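You operate a simulated robot arm through the tools that you are given. There is no shell and no other tool. Be economical: measure what you need, move in short steps, check, and stop when the job is done.

You are at the controls of a simulated robot arm. One attempt, no reset.

TASK
Put things in order on the top of the long bench. At the end: the orange test strip stands where the blue cap stood; the brown bottle from the top of the long bench stands where the pink log card (marked "CHILL") stood; the pink log card is on the blue good tray; the blue cap stands where the brown bottle stood; whatever was shut is shut again. Leave all else as you found it, and nothing knocked over.

It is judged by the outcome, as a careful person would: the job done as asked, and still so three seconds after it is handed in. It fails if anything else is knocked over, pushed out of place, dropped, spilled or broken. Lids that push on must go on centred and level and be pressed home; caps that screw on are set level and turned clockwise until they are tight.

THE ROBOT
A 6-joint arm with a two-finger gripper, fixed in place. Base frame: the origin is at the foot of the arm, x ahead of it, y to its left, z up; the work surface is at about z = 0. Units: mm, degrees, N and s.
With the tool pointing down near the work surface it reaches from about 180 to 480 mm from the base axis. Its first joint turns from -66.0 to 66.0 degrees. Payload 1.76 kg.
The tool frame sits at the grasp point between the pads (the TCP): z along the fingers, y along the line on which they close. The tips reach 29 mm beyond it. The gripper opens to 82 mm. The gripper's body begins 58 mm behind the TCP.
Orientation is that of the tool frame in the base frame, as a unit quaternion [x, y, z, w]. With the fingers straight down and closing along the base's y, the tool's x points along the base's -x, its y along +y and its z along -z.

THE INTERFACE
- The arm moves only by the tool nudge_tool. Its argument "commands" is a list of rows, each an object (a shift or turn left out is 0, a gripper value left out holds the last) with "delta_rot": the turn, a rotation vector about the base's x, y, z in units of 90 degrees (1.0 is 90 degrees), a list of three; "offset": the shift along the base's x, y, z in units of 300 mm (1.0 is 300 mm), a list of three; "hand": the gripper command, from -1 (shut) to 1 (fully open), values between in proportion. In form: [{"delta_rot": [rx, ry, rz], "offset": [tx, ty, tz], "hand": hand}, ...]. A call has 1 to 8 rows; each row is the pose to reach, as a shift and turn from the pose commanded when the call began. A call with a number of a shift or a turn outside -1 to 1 is refused whole. Each row takes 0.2 s and may step no farther than 50 mm and 8.6 degrees from the row before; otherwise, or with a gripper value out of range, the whole call is refused. Where a pose cannot be reached the arm comes as near as it can. A force on the tool above 40 N (or 10 N above the force at the start of the call, whichever is more), or a blocked arm, ends the call early, and 0.2 s more pass. The fingers move at their own pace and stop on an object; they squeeze with about 22 N. The grip force told is the motor's: it shows also when the fingers shut on nothing. Time passes only in rows, and 0.2 s behind the last, so rows that repeat a pose let the fingers close. It gives the time, the measured TCP pose, the force on the tool (base axes), the opening and the grip force at its end, in the units of the frame above (readings bear some noise), with the torque about the TCP (base axes, N m) and any sound that the robot's microphone picked up.
- Cameras (640 x 400 px; columns grow to the right, rows downward): "scene" is fixed at [46.8, 319.9, 444.2]; the picture's right is [-0.86, -0.51, 0.00], its down [-0.19, 0.32, -0.93] and it looks along [0.48, -0.80, -0.37] (base axes); focal length 320 px, centre (320, 200). "wrist" rides on the gripper at [79, 4, -90] in the tool frame; the picture's right is [-0.05, 1.00, 0.00], its down [-0.71, -0.04, -0.71] and it looks along [-0.71, -0.04, 0.71] (tool axes); focal length 256 px, centre (320, 200). There is no depth. A picture from a camera that has moved, and an enlarged one, comes with that camera's place and axes in the base frame and with its lens.
- get_image(camera): a new picture of that camera. The clock stands still meanwhile.
- inspect(camera, box): a new picture of the part [left, top, right, bottom] of that camera's present view, enlarged. The clock stands still meanwhile.
- close_job(): hands the job in; it is judged then, once.

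Go step by step. Nothing tells you positions but the pictures and the camera data: compare them with the known pose of the tool, close in by small moves and look again before you grip or let go. The budget is 120 turns and 68 pictures, counting those below and the enlarged ones. Unless the task says otherwise, let go and move clear before handing in, and close with one line.

The tools are called after "Request:" as a command line: name --argument value ..., lists and objects as JSON in quotes. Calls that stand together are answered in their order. nudge_tool: Moves the arm, as the interface text tells. Its arguments: {"type":"object","properties":{"commands":{"type":"array","items":{"type":"object","properties":{"delta_rot":{"type":"array","items":{"type":"number"}},"offset":{"type":"array","items":{"type":"number"}},"hand":{"type":"number"}}}}},"required":["commands"]} The other tools are called the same way: get_image (camera) takes a picture; inspect (camera, box) takes an enlarged picture of a part of a camera's view; close_job () hands the job in.

At the start:

```text
t: 0.0
eef_pos: [203.6, -215.0, 317.3]
ee_rot: [0.0, 1.0, -0.001, -0.001]
force: [-0.2, 0.6, 0.1]
wrist_torque: [0.0, 0.01, -0.02]
finger_gap: 82.3
grasp_force: 0.2
```

scene: 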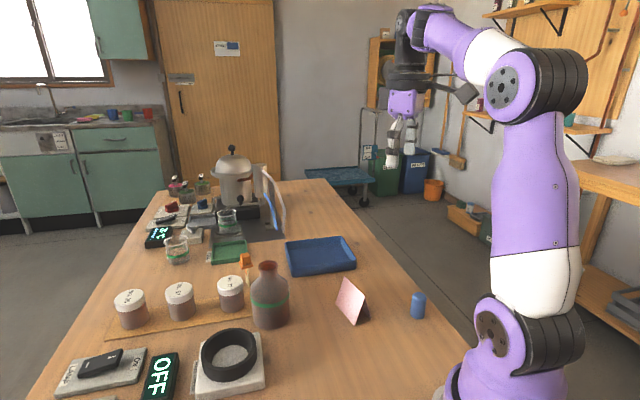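
wrist: 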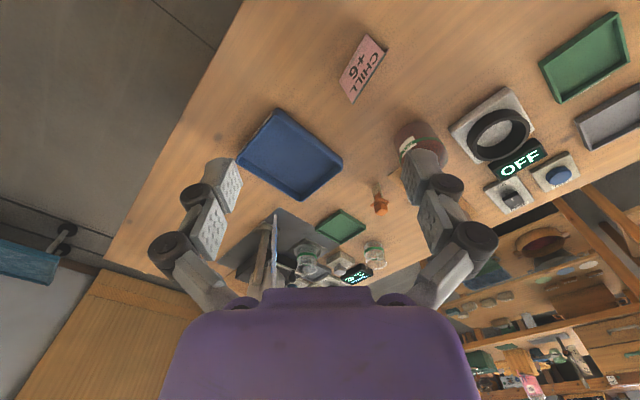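

I see the bench with the blue cap at about (140,-208), the pink card at about (252,-135), the brown bottle at about (379,-47), the blue tray, and the orange strip farther off. I'll enlarge these before moving.

Request:
inspect --camera "scene" --box '[200, 220, 440, 370]'

Request:
inspect --camera "scene" --box '[130, 150, 290, 270]'

Request:
inspect --camera "wrist" --box '[230, 100, 480, 290]'

```text
2.67 times, centred on (320, 295) of scene
camera zoom: at [46.8, 319.9, 444.2], right [-0.86, -0.51, 0.0], down [-0.19, 0.32, -0.93], along [0.48, -0.8, -0.37], focal length 854 px, centre (320, -53)
```

zoom: 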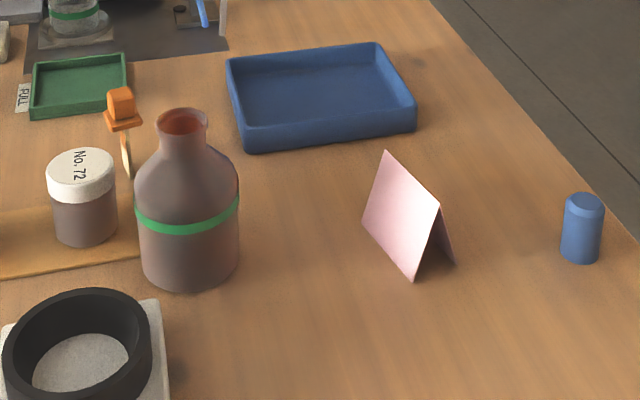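

```text
3.33 times, centred on (210, 210) of scene
camera zoom: at [46.8, 319.9, 444.2], right [-0.86, -0.51, 0.0], down [-0.19, 0.32, -0.93], along [0.48, -0.8, -0.37], focal length 1068 px, centre (687, 167)
```

zoom: 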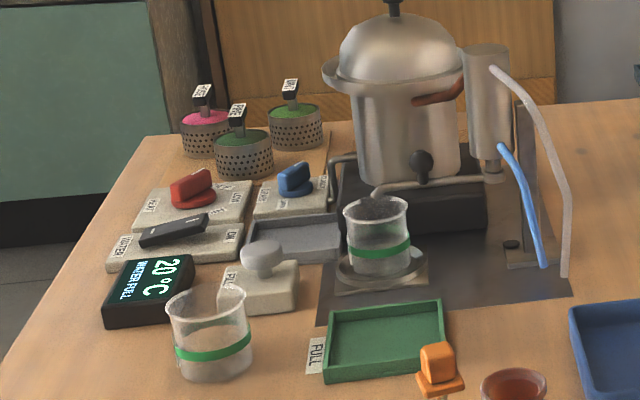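

```text
2.11 times, centred on (355, 195) of wrist
camera zoom: at [124.4, -211.9, 406.6], right [0.05, 1.0, 0.0], down [0.71, -0.04, 0.71], along [0.71, -0.04, -0.71], focal length 539 px, centre (246, 210)
```

zoom: 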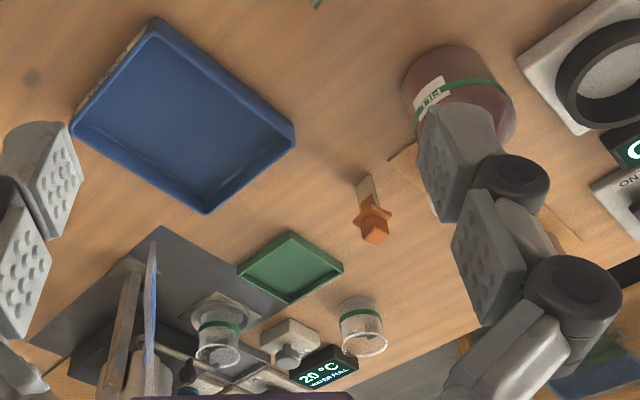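

The scene and wrist cameras agree on the strip at about (491,-110), with its head at z 58–84. The card is a tent centred at about (257,-157), with its ridge along (0.87,-0.49). I'll move above the card with the gripper turned across the ridge.

Request:
nudge_tool --commands '[{"offset": [0.03, 0.032, -0.1], "delta_rot": [0, 0, -0.055], "hand": 1}, {"offset": [0.06, 0.064, -0.21], "delta_rot": [0, 0, -0.11]}, {"offset": [0.09, 0.097, -0.32], "delta_rot": [0, 0, -0.165]}, {"offset": [0.12, 0.13, -0.43], "delta_rot": [0, 0, -0.22]}, {"offset": [0.15, 0.16, -0.54], "delta_rot": [0, 0, -0.275]}, {"offset": [0.178, 0.193, -0.64], "delta_rot": [0, 0, -0.328]}, {"offset": [0.178, 0.193, -0.64], "delta_rot": [0, 0, -0.328]}]'

Request:
get_image --camera "wrist"

Request:
inspect --camera "scene" --box '[280, 230, 440, 340]'

```text
t: 1.6
eef_pos: [259.9, -154.5, 124.4]
ee_rot: [0.255, 0.967, -0.001, -0.001]
force: [0.2, -0.5, 0.6]
wrist_torque: [0.01, 0.0, 0.02]
finger_gap: 81.9
grasp_force: 0.0
```

```text
62 pictures are left
camera wrist: at [193.5, -112.3, 213.8], right [0.54, 0.84, 0.0], down [0.6, -0.38, 0.71], along [0.6, -0.38, -0.71], focal length 256 px, centre (320, 200)
```

wrist: 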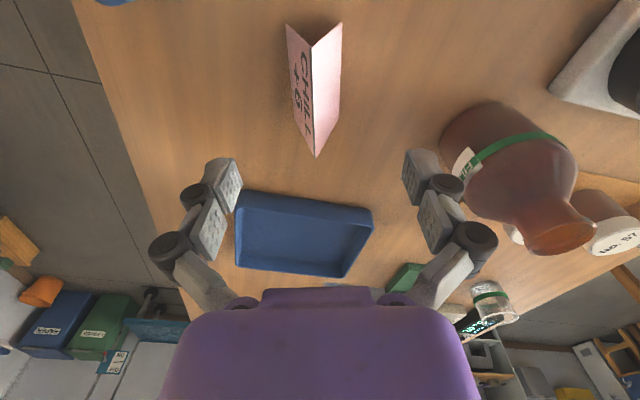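

```text
3.64 times, centred on (360, 285) of scene
camera zoom: at [46.8, 320.0, 444.2], right [-0.86, -0.51, 0.0], down [-0.19, 0.32, -0.93], along [0.48, -0.8, -0.37], focal length 1165 px, centre (174, -109)
```

zoom: 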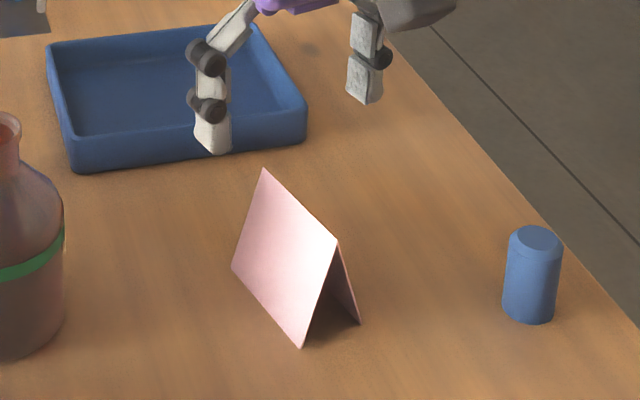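

The ridge centre is at about (256,-157), running along -32°. I'll turn 2.5° more, centre up and go down to about z 75 for a check.

Request:
nudge_tool --commands '[{"offset": [-0.01, -0.005, -0.08], "delta_rot": [0, 0, -0.026]}, {"offset": [-0.01, -0.005, -0.15], "delta_rot": [0, 0, -0.026]}, {"offset": [-0.01, -0.005, -0.15], "delta_rot": [0, 0, -0.026]}]'

Request:
get_image --camera "wrist"

Request:
inspect --camera "scene" --box '[280, 230, 440, 340]'

```text
t: 2.4
eef_pos: [254.0, -158.9, 79.1]
ee_rot: [0.275, 0.961, -0.001, -0.001]
force: [-0.6, -0.4, 0.5]
wrist_torque: [-0.04, 0.03, 0.03]
finger_gap: 82.0
grasp_force: 0.0
```

```text
60 pictures are left
camera wrist: at [189.3, -114.0, 169.0], right [0.57, 0.82, 0.0], down [0.58, -0.4, 0.71], along [0.58, -0.41, -0.71], focal length 256 px, centre (320, 200)
```

wrist: 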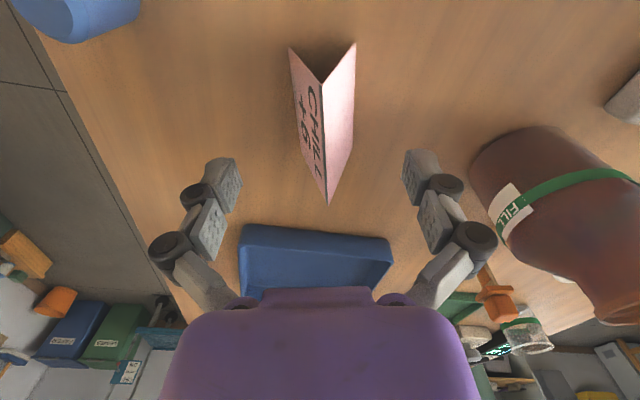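

```text
3.64 times, centred on (360, 285) of scene
camera zoom: at [46.8, 319.9, 444.2], right [-0.86, -0.51, 0.0], down [-0.19, 0.32, -0.93], along [0.48, -0.8, -0.37], focal length 1165 px, centre (174, -109)
```

zoom: 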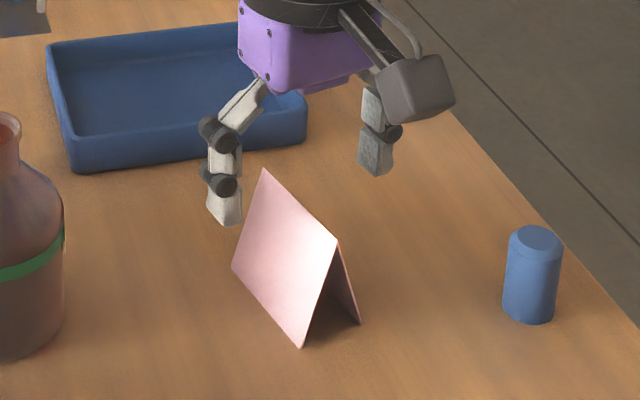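

The TCP reads (254,-159) and the ridge centre is at (256,-157). I'll correct by 2 mm, lower to z 51 and close.

Request:
nudge_tool --commands '[{"offset": [0.006, 0.008, -0.05]}, {"offset": [0.006, 0.008, -0.095]}, {"offset": [0.006, 0.008, -0.095], "hand": 0}, {"offset": [0.006, 0.008, -0.095], "hand": -0.2}, {"offset": [0.006, 0.008, -0.095], "hand": -0.4}, {"offset": [0.006, 0.008, -0.095], "hand": -0.6}, {"offset": [0.006, 0.008, -0.095], "hand": -1}, {"offset": [0.006, 0.008, -0.095], "hand": -1}]'

Request:
inspect --camera "scene" --box '[280, 230, 440, 340]'

```text
t: 4.2
eef_pos: [256.5, -156.5, 49.8]
ee_rot: [0.275, 0.962, 0.0, 0.0]
force: [0.5, -0.9, -0.4]
wrist_torque: [-0.03, 0.0, 0.02]
finger_gap: 23.0
grasp_force: 22.3
```

```text
3.64 times, centred on (360, 285) of scene
camera zoom: at [46.8, 319.9, 444.2], right [-0.86, -0.51, 0.0], down [-0.19, 0.32, -0.93], along [0.48, -0.8, -0.37], focal length 1165 px, centre (174, -109)
```

zoom: 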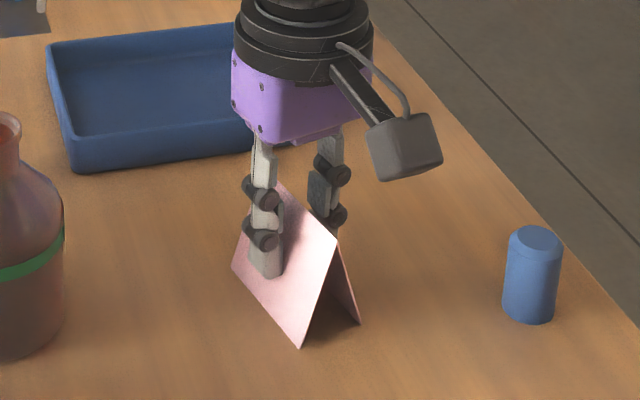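

The card is gripped at 23 mm and hasn't shifted. I make the tray about 154×128 mm, centred at about (415,-288), and I'll aim for (385,-277) with the ridge along its near long side. First I'll lift and check.

Request:
nudge_tool --commands '[{"offset": [0, 0, 0.05], "hand": -1}, {"offset": [0, 0, 0.12]}, {"offset": [0, 0, 0.2]}, {"offset": [0, 0, 0.2]}]'

Request:
get_image --camera "scene"

Request:
get_image --camera "wrist"

```text
t: 5.2
eef_pos: [255.7, -156.7, 111.3]
ee_rot: [0.275, 0.961, -0.001, 0.0]
force: [0.2, 0.5, -0.5]
wrist_torque: [0.02, 0.01, -0.03]
finger_gap: 22.9
grasp_force: 21.8
```

```text
57 pictures are left
```

scene: 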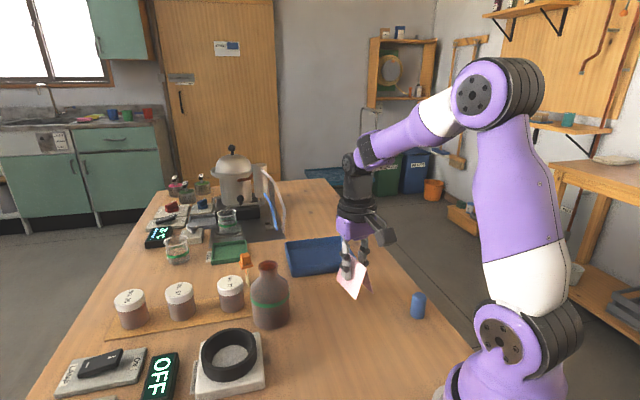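

```text
56 pictures are left
camera wrist: at [191.4, -111.9, 200.1], right [0.57, 0.82, 0.0], down [0.58, -0.4, 0.71], along [0.58, -0.41, -0.71], focal length 256 px, centre (320, 200)
```

wrist: 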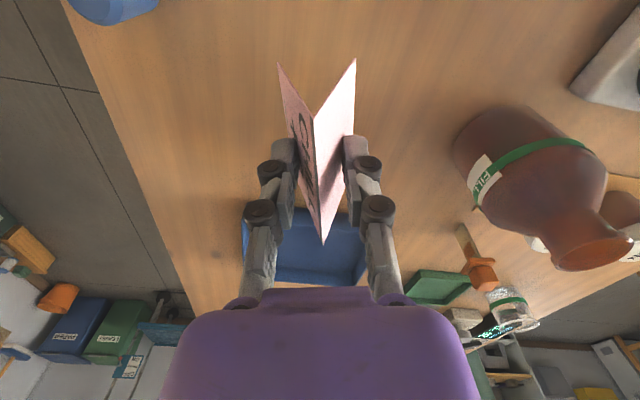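

The card is firmly held. I'll carry it over the tray while turning it.

Request:
nudge_tool --commands '[{"offset": [0.05, -0.045, 0], "delta_rot": [0, 0, 0.09]}, {"offset": [0.1, -0.09, 0], "delta_rot": [0, 0, 0.18]}, {"offset": [0.15, -0.14, 0], "delta_rot": [0, 0, 0.27]}, {"offset": [0.2, -0.19, 0], "delta_rot": [0, 0, 0.36]}, {"offset": [0.25, -0.24, 0], "delta_rot": [0, 0, 0.45]}, {"offset": [0.3, -0.29, 0], "delta_rot": [0, 0, 0.54]}, {"offset": [0.36, -0.34, 0], "delta_rot": [0, 0, 0.63]}, {"offset": [0.43, -0.4, 0], "delta_rot": [0, 0, 0.72]}]'

Request:
nudge_tool --commands '[{"delta_rot": [0, 0, 0.06]}, {"delta_rot": [0, 0, 0.124]}, {"delta_rot": [0, 0, 0.124]}]'

Request:
get_image --camera "wrist"

Request:
inspect --camera "scene" --box '[240, 180, 400, 290]'

```text
t: 7.0
eef_pos: [382.6, -274.8, 112.9]
ee_rot: [-0.284, 0.959, 0.002, -0.002]
force: [-0.4, 0.2, -0.2]
wrist_torque: [-0.03, 0.0, 0.02]
finger_gap: 22.5
grasp_force: 21.3
```

```text
t: 7.8
eef_pos: [385.5, -275.2, 111.6]
ee_rot: [-0.376, 0.926, -0.001, 0.001]
force: [0.3, -0.4, 0.2]
wrist_torque: [0.0, 0.01, -0.02]
finger_gap: 22.4
grasp_force: 21.9
```

```text
55 pictures are left
camera wrist: at [323.9, -327.7, 201.4], right [-0.66, 0.75, 0.0], down [0.53, 0.47, 0.71], along [0.53, 0.46, -0.71], focal length 256 px, centre (320, 200)
```

wrist: 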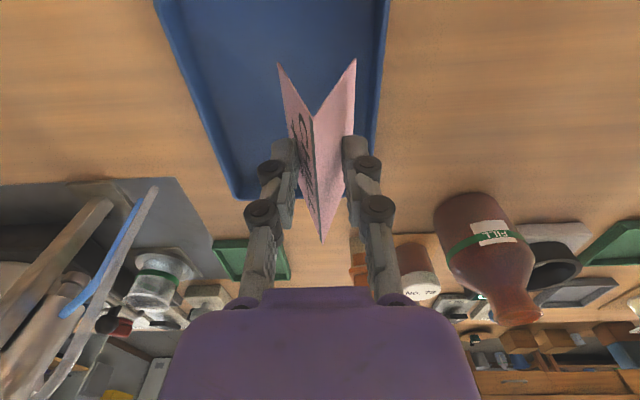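

```text
3.64 times, centred on (320, 235) of scene
camera zoom: at [46.8, 319.9, 444.2], right [-0.86, -0.51, 0.0], down [-0.19, 0.32, -0.93], along [0.48, -0.8, -0.37], focal length 1165 px, centre (320, 73)
```

zoom: 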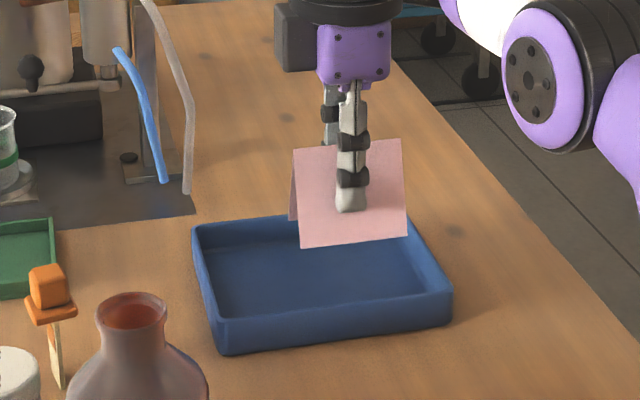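

The card is above the tray, about 40 mm inside its near edge and parallel to it. I'll lower it gently.

Request:
nudge_tool --commands '[{"offset": [0, 0, -0.07]}, {"offset": [0, 0, -0.13]}, {"offset": [0, 0, -0.165]}, {"offset": [0, 0, -0.18]}, {"offset": [0, 0, -0.18]}]'

Request:
inspect --camera "scene" --box '[240, 180, 400, 290]'

```text
t: 9.0
eef_pos: [385.7, -276.4, 58.9]
ee_rot: [-0.375, 0.927, 0.0, 0.0]
force: [0.0, -0.5, 0.0]
wrist_torque: [0.02, -0.01, 0.01]
finger_gap: 22.3
grasp_force: 21.6
```

```text
3.64 times, centred on (320, 235) of scene
camera zoom: at [46.8, 319.9, 444.2], right [-0.86, -0.51, 0.0], down [-0.19, 0.32, -0.93], along [0.48, -0.8, -0.37], focal length 1165 px, centre (320, 73)
```

zoom: 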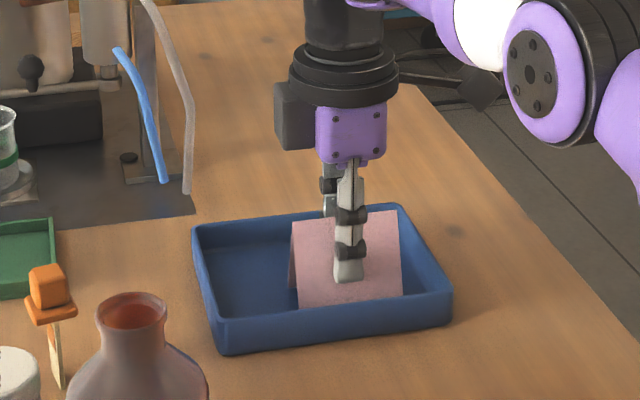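

Nearly down. I'll go on in 1–2 mm steps until there is contact.

Request:
nudge_tool --commands '[{"offset": [0, 0, -0.006]}, {"offset": [0, 0, -0.012]}, {"offset": [0, 0, -0.012]}]'

Request:
nudge_tool --commands '[{"offset": [0, 0, -0.004]}, {"offset": [0, 0, -0.007]}, {"offset": [0, 0, -0.007]}]'

```text
t: 9.8
eef_pos: [387.0, -277.5, 55.7]
ee_rot: [-0.376, 0.927, -0.002, 0.0]
force: [-2.2, 5.7, 21.2]
wrist_torque: [0.21, -0.08, 0.01]
finger_gap: 22.2
grasp_force: 22.6
```

```text
t: 10.2
eef_pos: [385.9, -277.5, 57.0]
ee_rot: [-0.377, 0.926, -0.003, 0.002]
force: [-2.6, 1.8, 7.0]
wrist_torque: [0.05, 0.13, 0.0]
finger_gap: 22.2
grasp_force: 21.8
stopped in row 2: the force on the tool passed its limit at 43 N (the readings are from after the stop); the commanded pose is now the measured one
```

The card has touched down. I'll open partway and lift straight up.

Request:
nudge_tool --commands '[{"hand": -0.35}, {"hand": -0.1}, {"hand": 0.0}, {"hand": 0.1}, {"offset": [0, 0, 0.06]}, {"offset": [0, 0, 0.15]}, {"offset": [0, 0, 0.26]}, {"offset": [0, 0, 0.26]}]'

Request:
inspect --camera "scene" --box '[240, 180, 400, 290]'

Request:
get_image --camera "wrist"

```text
t: 12.0
eef_pos: [379.2, -275.2, 132.4]
ee_rot: [-0.376, 0.927, -0.002, 0.002]
force: [0.6, 0.4, -0.4]
wrist_torque: [0.02, 0.02, -0.02]
finger_gap: 45.0
grasp_force: 0.2
out of reach, approached as far as the arm can: row 7, 8
```

```text
3.64 times, centred on (320, 235) of scene
camera zoom: at [46.8, 319.9, 444.2], right [-0.86, -0.51, 0.0], down [-0.19, 0.32, -0.93], along [0.48, -0.8, -0.37], focal length 1165 px, centre (320, 73)
```

zoom: 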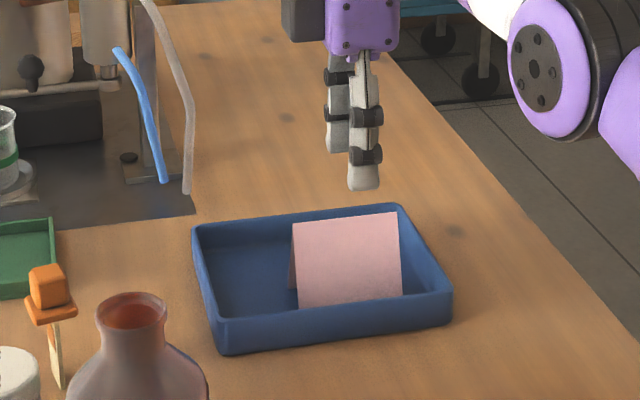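

```text
51 pictures are left
camera wrist: at [318.6, -328.1, 221.6], right [-0.66, 0.75, -0.01], down [0.53, 0.47, 0.71], along [0.54, 0.46, -0.71], focal length 256 px, centre (320, 200)
```

wrist: 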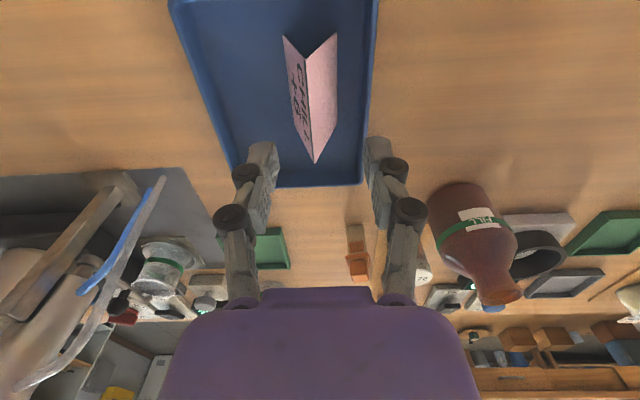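

The card stands in the tray. Next is the brown bottle at about (383,-53), with its mouth at about z 120. I'll move above it with the fingers straight.

Request:
nudge_tool --commands '[{"offset": [-0.06, 0.08, 0.05], "delta_rot": [0, 0, -0.09], "hand": 1}, {"offset": [-0.12, 0.2, 0.1], "delta_rot": [0, 0, -0.18]}, {"offset": [-0.18, 0.3, 0.16], "delta_rot": [0, 0, -0.27]}, {"offset": [-0.22, 0.41, 0.19], "delta_rot": [0, 0, -0.36]}, {"offset": [-0.2, 0.52, 0.2], "delta_rot": [0, 0, -0.44]}, {"offset": [-0.12, 0.62, 0.2], "delta_rot": [0, 0, -0.49]}, {"offset": [-0.06, 0.7, 0.2], "delta_rot": [0, 0, -0.49]}, {"offset": [-0.06, 0.7, 0.2], "delta_rot": [0, 0, -0.49]}]'

Request:
get_image --camera "wrist"

Request:
get_image --camera "scene"

```text
t: 13.8
eef_pos: [360.3, -66.0, 191.6]
ee_rot: [0.001, 1.0, -0.002, 0.002]
force: [0.2, 0.1, 0.3]
wrist_torque: [0.02, -0.01, 0.02]
finger_gap: 82.1
grasp_force: 0.0
```

```text
50 pictures are left
camera wrist: at [280.3, -61.5, 280.4], right [0.05, 1.0, -0.01], down [0.71, -0.03, 0.71], along [0.71, -0.04, -0.71], focal length 256 px, centre (320, 200)
```

wrist: 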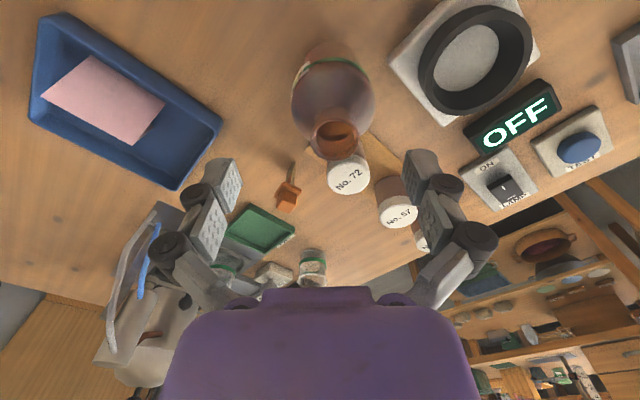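

```text
49 pictures are left
```

scene: 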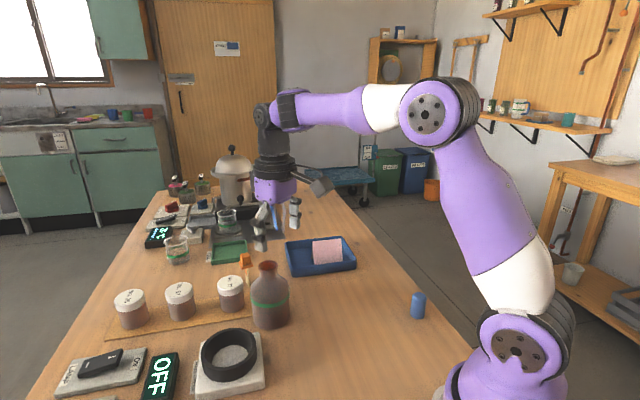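

The bottle mouth is at about (378,-55), z ~120. I'll centre over it, come down closer and check.

Request:
nudge_tool --commands '[{"offset": [0.03, 0.018, -0.04]}, {"offset": [0.06, 0.037, -0.087]}, {"offset": [0.06, 0.037, -0.087]}]'

Request:
get_image --camera "wrist"

Request:
inspect --camera "scene" --box '[190, 220, 350, 330]'

```text
t: 14.6
eef_pos: [378.4, -54.3, 164.9]
ee_rot: [-0.001, 1.0, -0.004, 0.0]
force: [-0.7, -0.6, 0.3]
wrist_torque: [0.04, 0.02, 0.02]
finger_gap: 82.0
grasp_force: 0.1
```

```text
48 pictures are left
camera wrist: at [299.5, -50.1, 254.4], right [0.05, 1.0, -0.01], down [0.71, -0.03, 0.71], along [0.71, -0.04, -0.71], focal length 256 px, centre (320, 200)
```

wrist: 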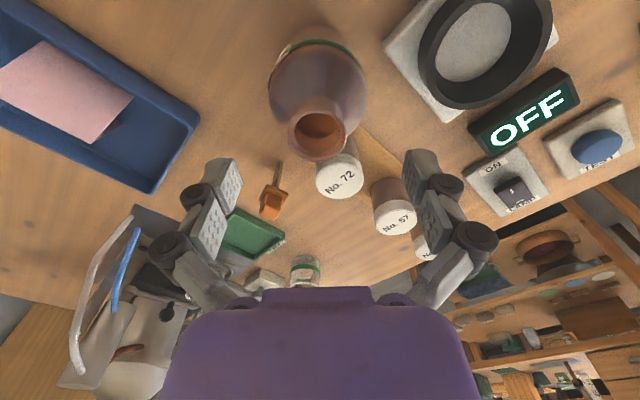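

```text
3.64 times, centred on (270, 275) of scene
camera zoom: at [46.8, 319.9, 444.2], right [-0.86, -0.51, 0.0], down [-0.19, 0.32, -0.93], along [0.48, -0.8, -0.37], focal length 1165 px, centre (502, -73)
```

zoom: 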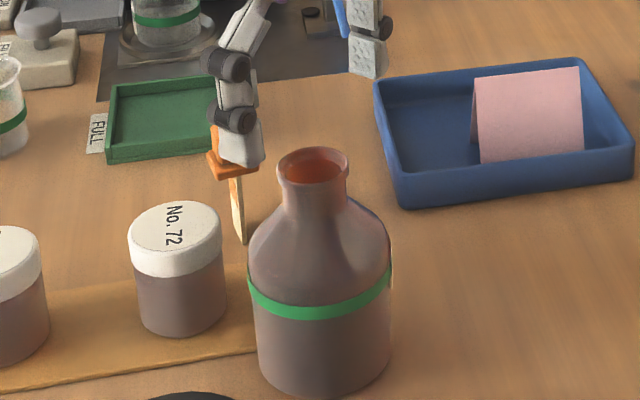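

The mouth is at (377,-55), z ~120, with a straight neck about 18 mm tall. I'll lower to TCP z 131 (tips at about 102) and close on the neck.

Request:
nudge_tool --commands '[{"offset": [-0.004, -0.003, -0.06]}, {"offset": [-0.004, -0.003, -0.113]}, {"offset": [-0.004, -0.003, -0.113]}, {"offset": [-0.004, -0.003, -0.113], "hand": 0.2}, {"offset": [-0.004, -0.003, -0.113], "hand": 0}, {"offset": [-0.004, -0.003, -0.113], "hand": -0.15}]'

Request:
inspect --camera "scene" --box '[210, 220, 330, 330]'

```text
t: 16.0
eef_pos: [378.3, -55.9, 131.7]
ee_rot: [0.0, 1.0, -0.003, 0.001]
force: [-0.5, -0.4, 0.3]
wrist_torque: [-0.01, 0.05, 0.0]
finger_gap: 36.6
grasp_force: 21.9
```

```text
3.64 times, centred on (270, 275) of scene
camera zoom: at [46.8, 319.9, 444.2], right [-0.86, -0.51, 0.0], down [-0.19, 0.32, -0.93], along [0.48, -0.8, -0.37], focal length 1165 px, centre (502, -73)
```

zoom: 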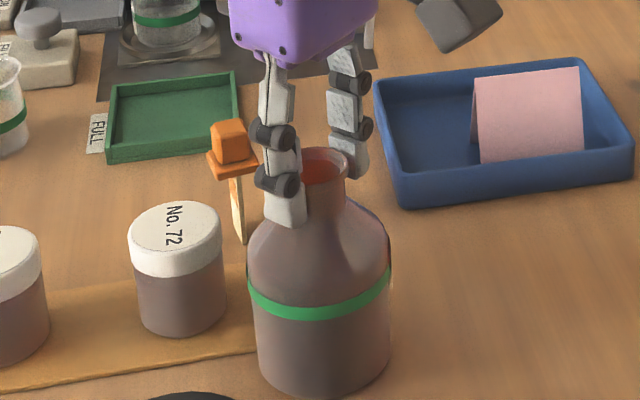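

The neck is gripped at 36.6 mm and nothing has moved. Lifting slowly.

Request:
nudge_tool --commands '[{"offset": [0, 0, 0.02], "hand": -1}, {"offset": [0, 0, 0.05]}, {"offset": [0, 0, 0.09]}, {"offset": [0, 0, 0.13]}, {"offset": [0, 0, 0.13]}]'

Request:
get_image --camera "scene"

Request:
get_image --camera "wrist"

```text
t: 17.2
eef_pos: [378.4, -55.2, 173.1]
ee_rot: [-0.001, 1.0, -0.003, 0.001]
force: [-0.3, 0.7, -1.1]
wrist_torque: [-0.01, 0.0, -0.03]
finger_gap: 36.5
grasp_force: 21.9
```

```text
45 pictures are left
```

scene: 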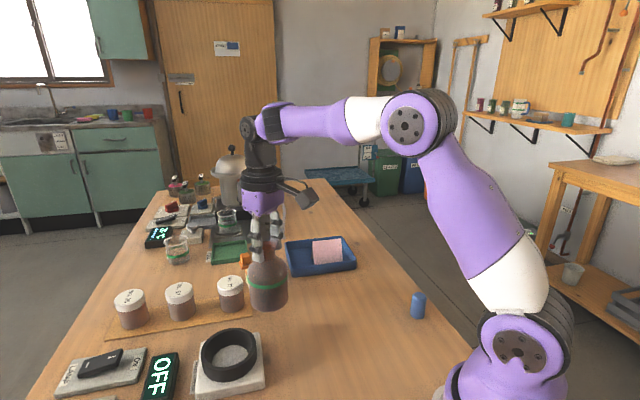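

```text
44 pictures are left
camera wrist: at [299.2, -50.5, 261.8], right [0.05, 1.0, -0.01], down [0.71, -0.03, 0.71], along [0.71, -0.04, -0.71], focal length 256 px, centre (320, 200)
```

wrist: 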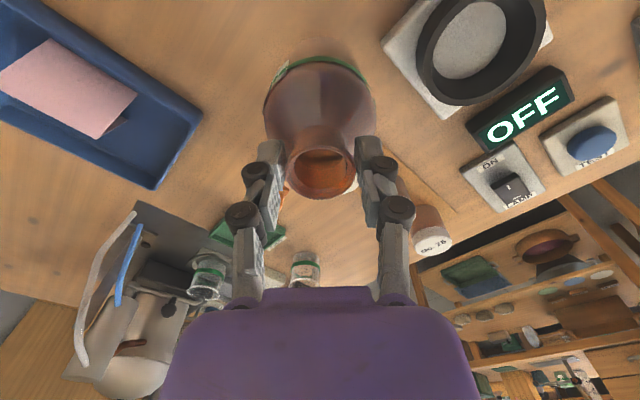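

The bottle hangs level and is light. I'll carry it to the card's old spot at (256,-157).

Request:
nudge_tool --commands '[{"offset": [-0.04, -0.034, 0]}, {"offset": [-0.1, -0.085, 0]}, {"offset": [-0.17, -0.143, 0]}, {"offset": [-0.24, -0.2, 0]}, {"offset": [-0.31, -0.26, 0]}, {"offset": [-0.37, -0.31, 0]}, {"offset": [-0.403, -0.34, 0]}, {"offset": [-0.403, -0.34, 0]}]'

Request:
nudge_tool --commands '[{"offset": [0, 0, -0.05]}, {"offset": [0, 0, -0.1]}, {"offset": [0, 0, -0.125]}, {"offset": [0, 0, -0.134]}, {"offset": [0, 0, -0.134]}]'

Request:
inspect --camera "scene" --box '[280, 210, 440, 340]'

```text
t: 19.0
eef_pos: [256.2, -156.9, 172.0]
ee_rot: [-0.001, 1.0, -0.003, 0.001]
force: [-0.2, -0.1, -1.3]
wrist_torque: [0.0, 0.0, -0.02]
finger_gap: 36.3
grasp_force: 21.5
```

```text
t: 20.2
eef_pos: [259.9, -157.4, 129.9]
ee_rot: [-0.001, 1.0, -0.002, 0.001]
force: [-4.7, -3.7, 15.6]
wrist_torque: [-0.05, 0.3, 0.08]
finger_gap: 36.3
grasp_force: 21.7
```

```text
3.08 times, centred on (360, 275) of scene
camera zoom: at [46.7, 320.0, 444.2], right [-0.86, -0.51, 0.0], down [-0.19, 0.32, -0.93], along [0.48, -0.8, -0.37], focal length 986 px, centre (197, -31)
```

zoom: 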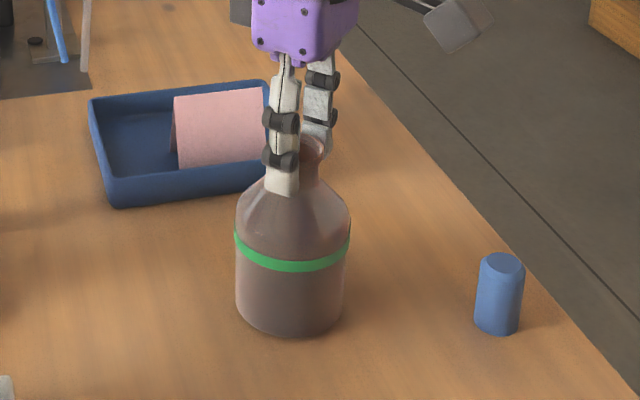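

The bottle has touched down upright at the card's spot. I'll release it and rise.

Request:
nudge_tool --commands '[{"offset": [0, 0, 0.003], "hand": -0.05}, {"offset": [0, 0, 0.003], "hand": 0.2}, {"offset": [0, 0, 0.003], "hand": 0.6}, {"offset": [0, 0, 0.003], "hand": 1}, {"offset": [0, 0, 0.07]}, {"offset": [0, 0, 0.18]}, {"offset": [0, 0, 0.3]}, {"offset": [0, 0, 0.3]}]'

Request:
get_image --camera "wrist"

```text
t: 22.0
eef_pos: [258.1, -154.3, 220.9]
ee_rot: [-0.001, 1.0, -0.002, 0.001]
force: [-0.3, 0.3, -1.2]
wrist_torque: [0.02, -0.05, -0.03]
finger_gap: 82.2
grasp_force: 0.1
```

```text
42 pictures are left
camera wrist: at [178.5, -150.1, 309.7], right [0.05, 1.0, -0.01], down [0.71, -0.03, 0.71], along [0.71, -0.04, -0.71], focal length 256 px, centre (320, 200)
```

wrist: 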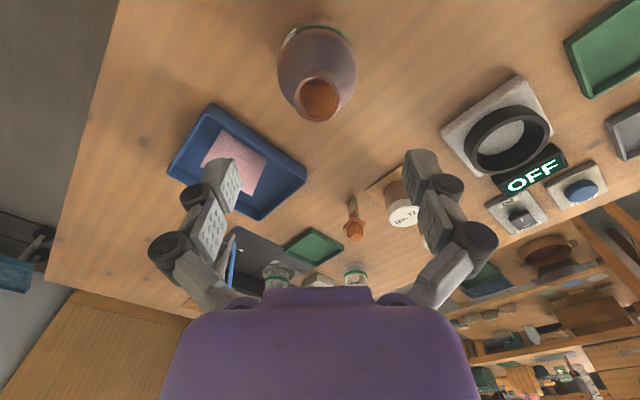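

The bottle stands at (258,-157). Next is the blue cap, about 30 mm wide and 46 mm tall, at about (141,-212). I'll move over it.

Request:
nudge_tool --commands '[{"offset": [-0.1, -0.045, 0]}, {"offset": [-0.2, -0.09, 0]}, {"offset": [-0.3, -0.135, 0]}, {"offset": [-0.39, -0.185, -0.05]}, {"offset": [-0.39, -0.185, -0.18]}, {"offset": [-0.39, -0.185, -0.3]}, {"offset": [-0.39, -0.185, -0.38]}, {"offset": [-0.39, -0.185, -0.38]}]'

Request:
get_image --camera "wrist"

Request:
inspect --camera "scene" --box '[320, 210, 480, 340]'

```text
t: 23.8
eef_pos: [139.1, -211.7, 108.4]
ee_rot: [-0.001, 1.0, -0.002, 0.002]
force: [0.1, 0.3, -0.2]
wrist_torque: [0.02, 0.0, -0.01]
finger_gap: 81.9
grasp_force: 0.1
```

```text
41 pictures are left
camera wrist: at [59.8, -207.1, 198.2], right [0.05, 1.0, -0.01], down [0.71, -0.03, 0.71], along [0.71, -0.04, -0.71], focal length 256 px, centre (320, 200)
```

wrist: 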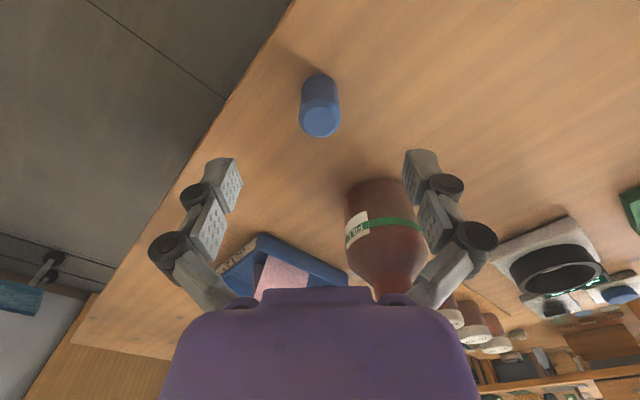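

```text
3.08 times, centred on (400, 275) of scene
camera zoom: at [46.8, 319.9, 444.2], right [-0.86, -0.51, 0.0], down [-0.19, 0.32, -0.93], along [0.48, -0.8, -0.37], focal length 986 px, centre (74, -31)
```

zoom: 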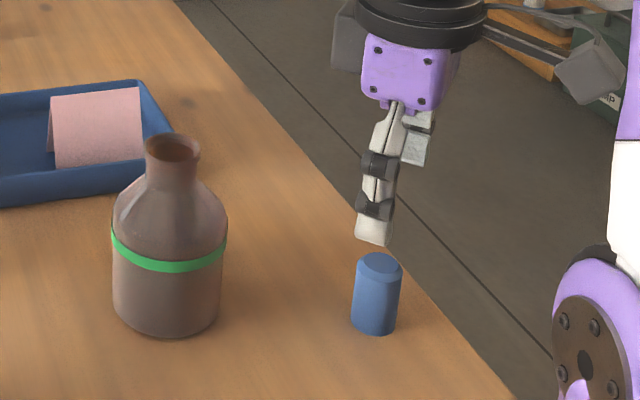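

The cap is centred at (141,-213). I'll lower to TCP z ~36 and grip.

Request:
nudge_tool --commands '[{"offset": [0.005, -0.004, -0.1]}, {"offset": [0.005, -0.004, -0.19]}, {"offset": [0.005, -0.004, -0.235]}, {"offset": [0.005, -0.004, -0.235]}, {"offset": [0.005, -0.004, -0.235], "hand": 0.1}, {"offset": [0.005, -0.004, -0.235], "hand": -0.15}, {"offset": [0.005, -0.004, -0.235], "hand": -0.35}, {"offset": [0.005, -0.004, -0.235], "hand": -1}]'

Request:
get_image --camera "wrist"

```text
t: 25.6
eef_pos: [141.7, -214.0, 37.4]
ee_rot: [-0.001, 1.0, -0.003, 0.002]
force: [-0.1, 0.4, 0.3]
wrist_torque: [-0.01, -0.01, 0.0]
finger_gap: 27.1
grasp_force: 21.8
```

```text
39 pictures are left
camera wrist: at [62.5, -209.4, 126.9], right [0.05, 1.0, -0.01], down [0.71, -0.03, 0.71], along [0.71, -0.04, -0.71], focal length 256 px, centre (320, 200)
```

wrist: 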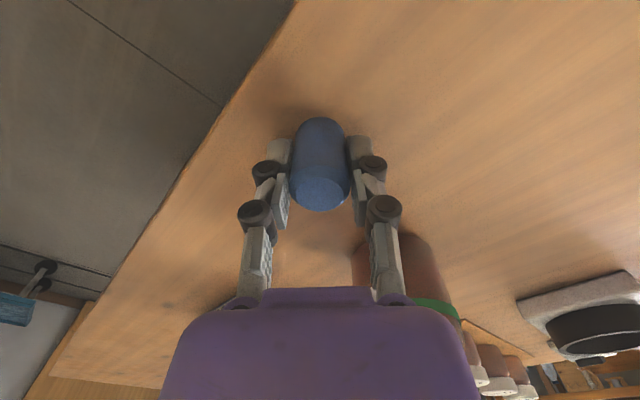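

The cap is held at 27 mm. I'll lift it to TCP z 200, carry it above the bottle's height to the bottle's old spot at (377,-55), then look.

Request:
nudge_tool --commands '[{"offset": [0, 0, 0.08], "hand": -1}, {"offset": [0, 0, 0.2]}, {"offset": [0, 0, 0.35]}, {"offset": [0, 0, 0.48]}, {"offset": [0, 0, 0.55]}, {"offset": [0.05, 0.034, 0.55]}, {"offset": [0.15, 0.1, 0.55]}, {"offset": [0.28, 0.187, 0.55]}]'

Request:
nudge_tool --commands '[{"offset": [0.13, 0.087, 0]}, {"offset": [0.26, 0.173, 0]}, {"offset": [0.39, 0.26, 0]}, {"offset": [0.47, 0.315, 0]}, {"offset": [0.507, 0.339, -0.05]}, {"offset": [0.507, 0.339, -0.2]}, {"offset": [0.507, 0.339, -0.35]}, {"offset": [0.507, 0.339, -0.35]}]'

Request:
inspect --camera "scene" --box '[190, 210, 350, 330]'

Request:
get_image --camera "wrist"

```text
t: 27.4
eef_pos: [225.6, -157.6, 199.0]
ee_rot: [0.0, 1.0, -0.003, 0.002]
force: [-0.3, 0.5, 0.1]
wrist_torque: [0.01, 0.01, 0.02]
finger_gap: 27.0
grasp_force: 21.6
```

```text
t: 29.2
eef_pos: [379.0, -54.6, 98.5]
ee_rot: [0.001, 1.0, -0.003, 0.001]
force: [-0.4, 0.7, 0.7]
wrist_torque: [-0.04, 0.02, -0.04]
finger_gap: 27.1
grasp_force: 21.9
```

```text
3.33 times, centred on (270, 270) of scene
camera zoom: at [46.8, 319.9, 444.2], right [-0.86, -0.51, 0.0], down [-0.19, 0.32, -0.93], along [0.48, -0.8, -0.37], focal length 1068 px, centre (487, -33)
```

zoom: 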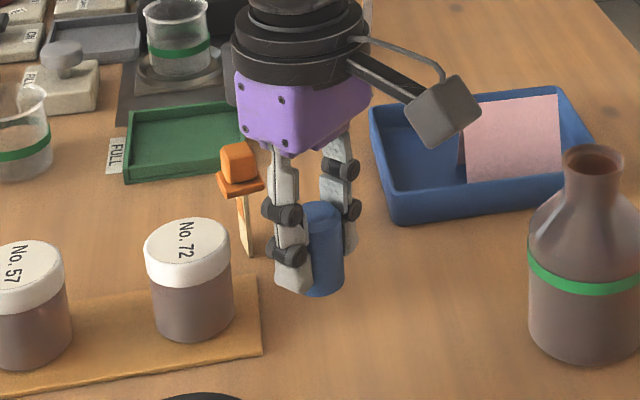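

```text
37 pictures are left
camera wrist: at [300.4, -49.5, 186.4], right [0.05, 1.0, -0.01], down [0.71, -0.03, 0.71], along [0.71, -0.04, -0.71], focal length 256 px, centre (320, 200)
```

wrist: 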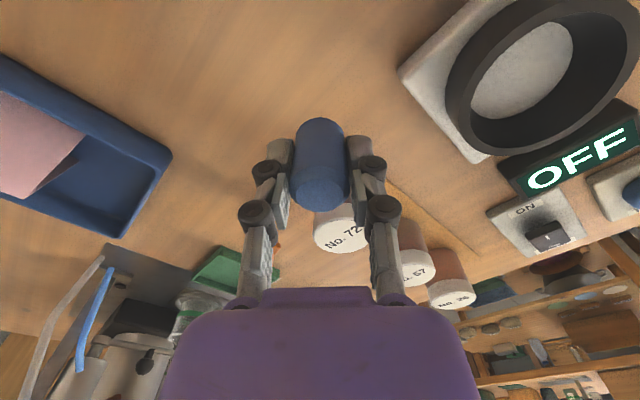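

The cap is over the bottle's old spot and clear of the jars. Lowering.

Request:
nudge_tool --commands '[{"offset": [-0.005, -0.002, -0.08]}, {"offset": [-0.005, -0.002, -0.15]}, {"offset": [-0.005, -0.002, -0.185]}, {"offset": [-0.005, -0.002, -0.195]}, {"offset": [-0.005, -0.002, -0.2]}, {"offset": [-0.005, -0.002, -0.2]}]'

```text
t: 30.6
eef_pos: [378.6, -56.2, 36.3]
ee_rot: [0.0, 1.0, -0.003, 0.002]
force: [0.3, -3.3, 15.4]
wrist_torque: [-0.06, 0.02, 0.09]
finger_gap: 26.4
grasp_force: 21.8
```

Contact felt at 15 N. I'll open and rise.

Request:
nudge_tool --commands '[{"offset": [0, 0, 0.003], "hand": -0.25}, {"offset": [0, 0, 0.003], "hand": 0}, {"offset": [0, 0, 0.003], "hand": 0.2}, {"offset": [0, 0, 0.003], "hand": 0.2}, {"offset": [0, 0, 0.08]}, {"offset": [0, 0, 0.2]}, {"offset": [0, 0, 0.35]}, {"offset": [0, 0, 0.35]}]'

Request:
get_image --camera "wrist"

Request:
inspect --camera "scene" --box '[200, 230, 300, 300]'

```text
t: 32.4
eef_pos: [376.0, -56.2, 143.4]
ee_rot: [-0.001, 1.0, -0.004, 0.001]
force: [0.4, 0.5, 0.0]
wrist_torque: [0.0, 0.0, 0.02]
finger_gap: 49.3
grasp_force: 0.0
```

```text
36 pictures are left
camera wrist: at [296.6, -53.1, 231.6], right [0.05, 1.0, -0.01], down [0.71, -0.03, 0.71], along [0.71, -0.04, -0.71], focal length 256 px, centre (320, 200)
```

wrist: 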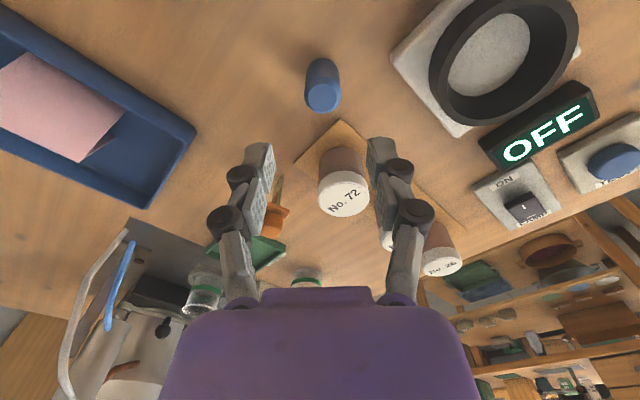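

```text
5.71 times, centred on (250, 265) of scene
camera zoom: at [46.8, 319.9, 444.2], right [-0.86, -0.51, 0.0], down [-0.19, 0.32, -0.93], along [0.48, -0.8, -0.37], focal length 1831 px, centre (720, -171)
```

zoom: 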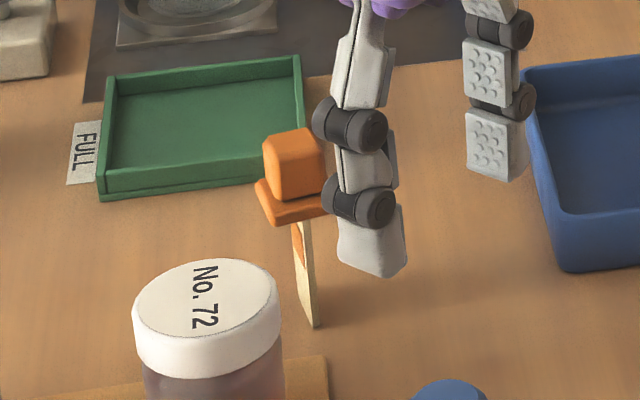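

The cap stands at about (375,-56). Now I'll look closely at the orange strip before gripping, to see how it stands.

Request:
nudge_tool --commands '[{"offset": [0.04, -0.09, 0], "hand": 1}, {"offset": [0.08, -0.18, 0]}, {"offset": [0.08, -0.18, 0]}]'

Request:
get_image --camera "wrist"

Request:
inspect --camera "scene" --box '[215, 245, 275, 295]'

Request:
inspect --camera "wrist" --box '[260, 120, 380, 200]'

```text
t: 33.2
eef_pos: [402.6, -110.5, 142.7]
ee_rot: [-0.001, 1.0, -0.003, 0.001]
force: [0.4, 0.7, 0.8]
wrist_torque: [-0.01, -0.02, -0.01]
finger_gap: 81.9
grasp_force: 0.0
```

```text
34 pictures are left
camera wrist: at [322.5, -106.7, 231.9], right [0.05, 1.0, -0.01], down [0.71, -0.03, 0.71], along [0.71, -0.04, -0.71], focal length 256 px, centre (320, 200)
```

wrist: 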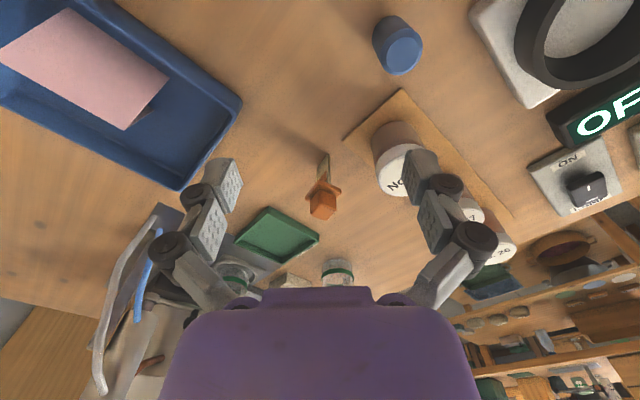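

```text
8.00 times, centred on (245, 270) of scene
camera zoom: at [46.8, 319.9, 444.2], right [-0.86, -0.51, 0.0], down [-0.19, 0.32, -0.93], along [0.48, -0.8, -0.37], focal length 2564 px, centre (920, -360)
```

zoom: 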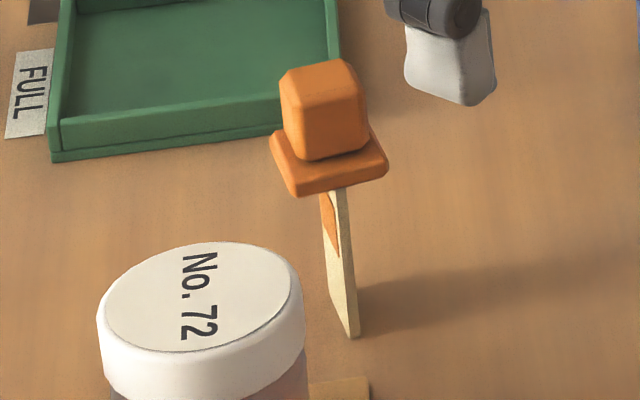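

```text
5.00 times, centred on (320, 160) of wrist
camera zoom: at [322.5, -106.7, 231.9], right [0.05, 1.0, -0.01], down [0.71, -0.03, 0.71], along [0.71, -0.04, -0.71], focal length 1280 px, centre (320, 400)
```

zoom: 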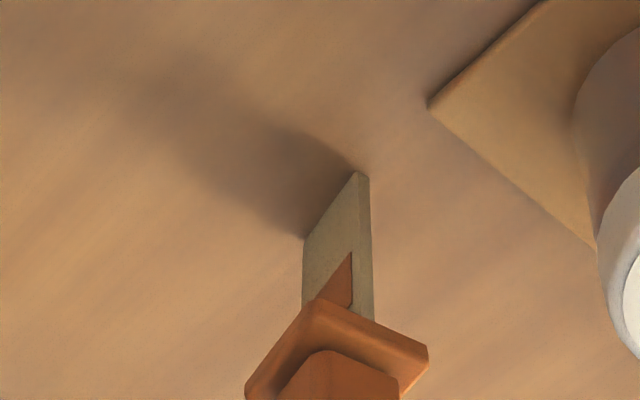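

The strip is a thin blade of about 21×3 mm, with an orange head about 20 mm across at z 58–79 over (492,-113). It lies beyond the upright reach, so I'll yaw to -32° to close across the blade's thickness and tilt the tool outward by 18°. The pads then stay parallel to the upright faces.

Request:
nudge_tool --commands '[{"delta_rot": [0, 0, -0.09], "hand": 0.5}, {"delta_rot": [0, 0, -0.18]}, {"delta_rot": [0, 0, -0.27]}, {"delta_rot": [0, 0, -0.356]}, {"delta_rot": [0, 0, -0.356]}]'

Request:
nudge_tool --commands '[{"delta_rot": [-0.035, -0.057, 0], "offset": [0.03, 0, 0.02]}, {"delta_rot": [-0.07, -0.113, 0], "offset": [0.07, 0, 0.04]}, {"delta_rot": [-0.106, -0.17, 0], "offset": [0.1, 0, 0.05]}, {"delta_rot": [-0.106, -0.17, 0], "offset": [0.1, 0, 0.05]}]'

Request:
get_image --camera "wrist"

```text
t: 34.4
eef_pos: [401.3, -110.6, 142.8]
ee_rot: [0.277, 0.961, -0.003, 0.0]
force: [-0.5, 0.0, 0.3]
wrist_torque: [0.01, 0.01, 0.03]
finger_gap: 61.5
grasp_force: 0.1
```

```text
t: 35.4
eef_pos: [430.2, -110.5, 156.0]
ee_rot: [0.272, 0.949, -0.046, 0.152]
force: [0.7, -0.7, -0.4]
wrist_torque: [-0.01, 0.03, 0.05]
finger_gap: 61.7
grasp_force: 0.1
```

```text
31 pictures are left
camera wrist: at [345.9, -52.1, 216.1], right [0.57, 0.82, 0.01], down [0.36, -0.27, 0.89], along [0.73, -0.51, -0.45], focal length 256 px, centre (320, 200)
```

wrist: 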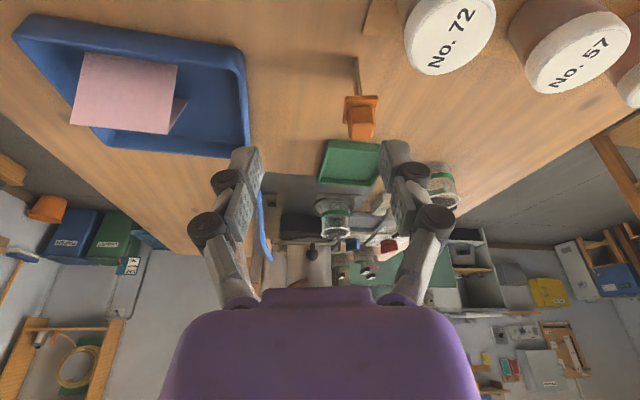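

Request:
inspect --camera "wrist" --box '[310, 40, 410, 150]'

```text
3.64 times, centred on (360, 95) of wrist
camera zoom: at [345.9, -52.1, 216.1], right [0.57, 0.82, 0.01], down [0.36, -0.27, 0.89], along [0.73, -0.51, -0.45], focal length 931 px, centre (174, 582)
```

zoom: 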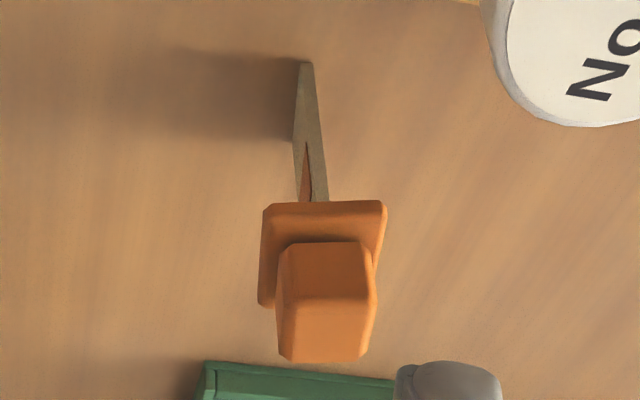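

The blade runs at about -35°. I'll turn 3° more and move to a pre-grasp pose 50 mm back along the tool axis.

Request:
nudge_tool --commands '[{"offset": [0.07, 0.019, -0.02], "delta_rot": [0, 0, -0.033], "hand": 0.3}, {"offset": [0.139, 0.038, -0.06], "delta_rot": [0, 0, -0.033]}, {"offset": [0.139, 0.038, -0.06], "delta_rot": [0, 0, -0.033]}]'

Request:
get_image --camera "wrist"

Request:
inspect --camera "scene" --box '[200, 220, 300, 300]'

```text
t: 36.2
eef_pos: [475.0, -95.8, 138.4]
ee_rot: [0.298, 0.942, -0.05, 0.149]
force: [0.4, 0.7, 0.5]
wrist_torque: [0.0, 0.01, 0.03]
finger_gap: 53.6
grasp_force: 0.0
```

```text
29 pictures are left
camera wrist: at [392.3, -34.6, 197.5], right [0.62, 0.79, 0.01], down [0.35, -0.29, 0.89], along [0.71, -0.54, -0.45], focal length 256 px, centre (320, 200)
```

wrist: 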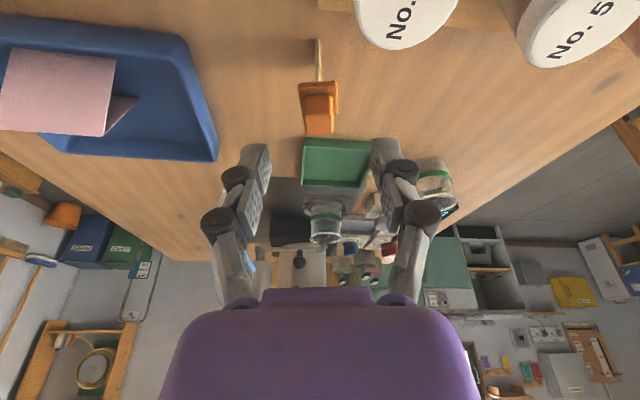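

```text
5.00 times, centred on (250, 260) of scene
camera zoom: at [46.8, 320.0, 444.2], right [-0.86, -0.51, 0.0], down [-0.19, 0.32, -0.93], along [0.48, -0.8, -0.37], focal length 1602 px, centre (670, -100)
```

zoom: 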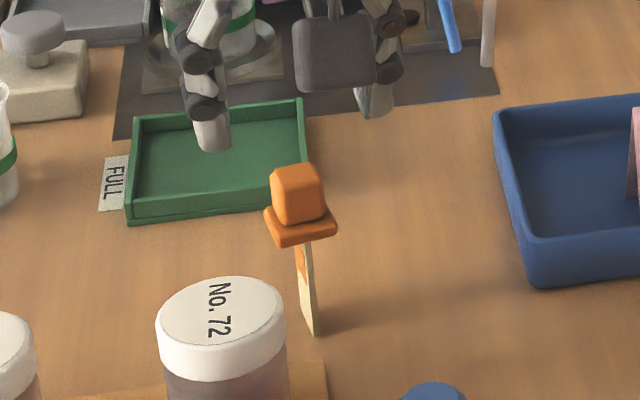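

Request:
inspect --camera "wrist" --box '[240, 30, 400, 190]'

```text
2.50 times, centred on (320, 110) of wrist
camera zoom: at [392.3, -34.6, 197.5], right [0.62, 0.79, 0.01], down [0.35, -0.29, 0.89], along [0.71, -0.54, -0.45], focal length 640 px, centre (320, 425)
```

zoom: 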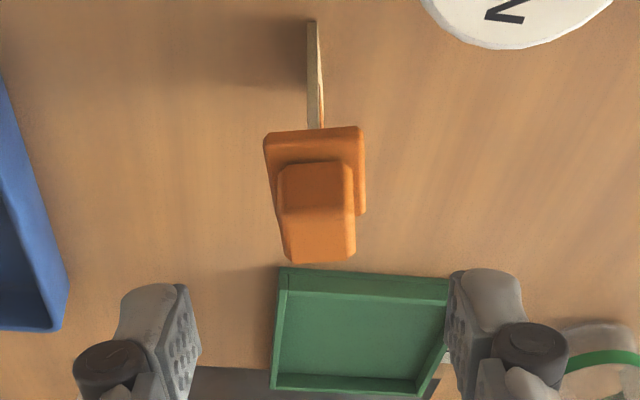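

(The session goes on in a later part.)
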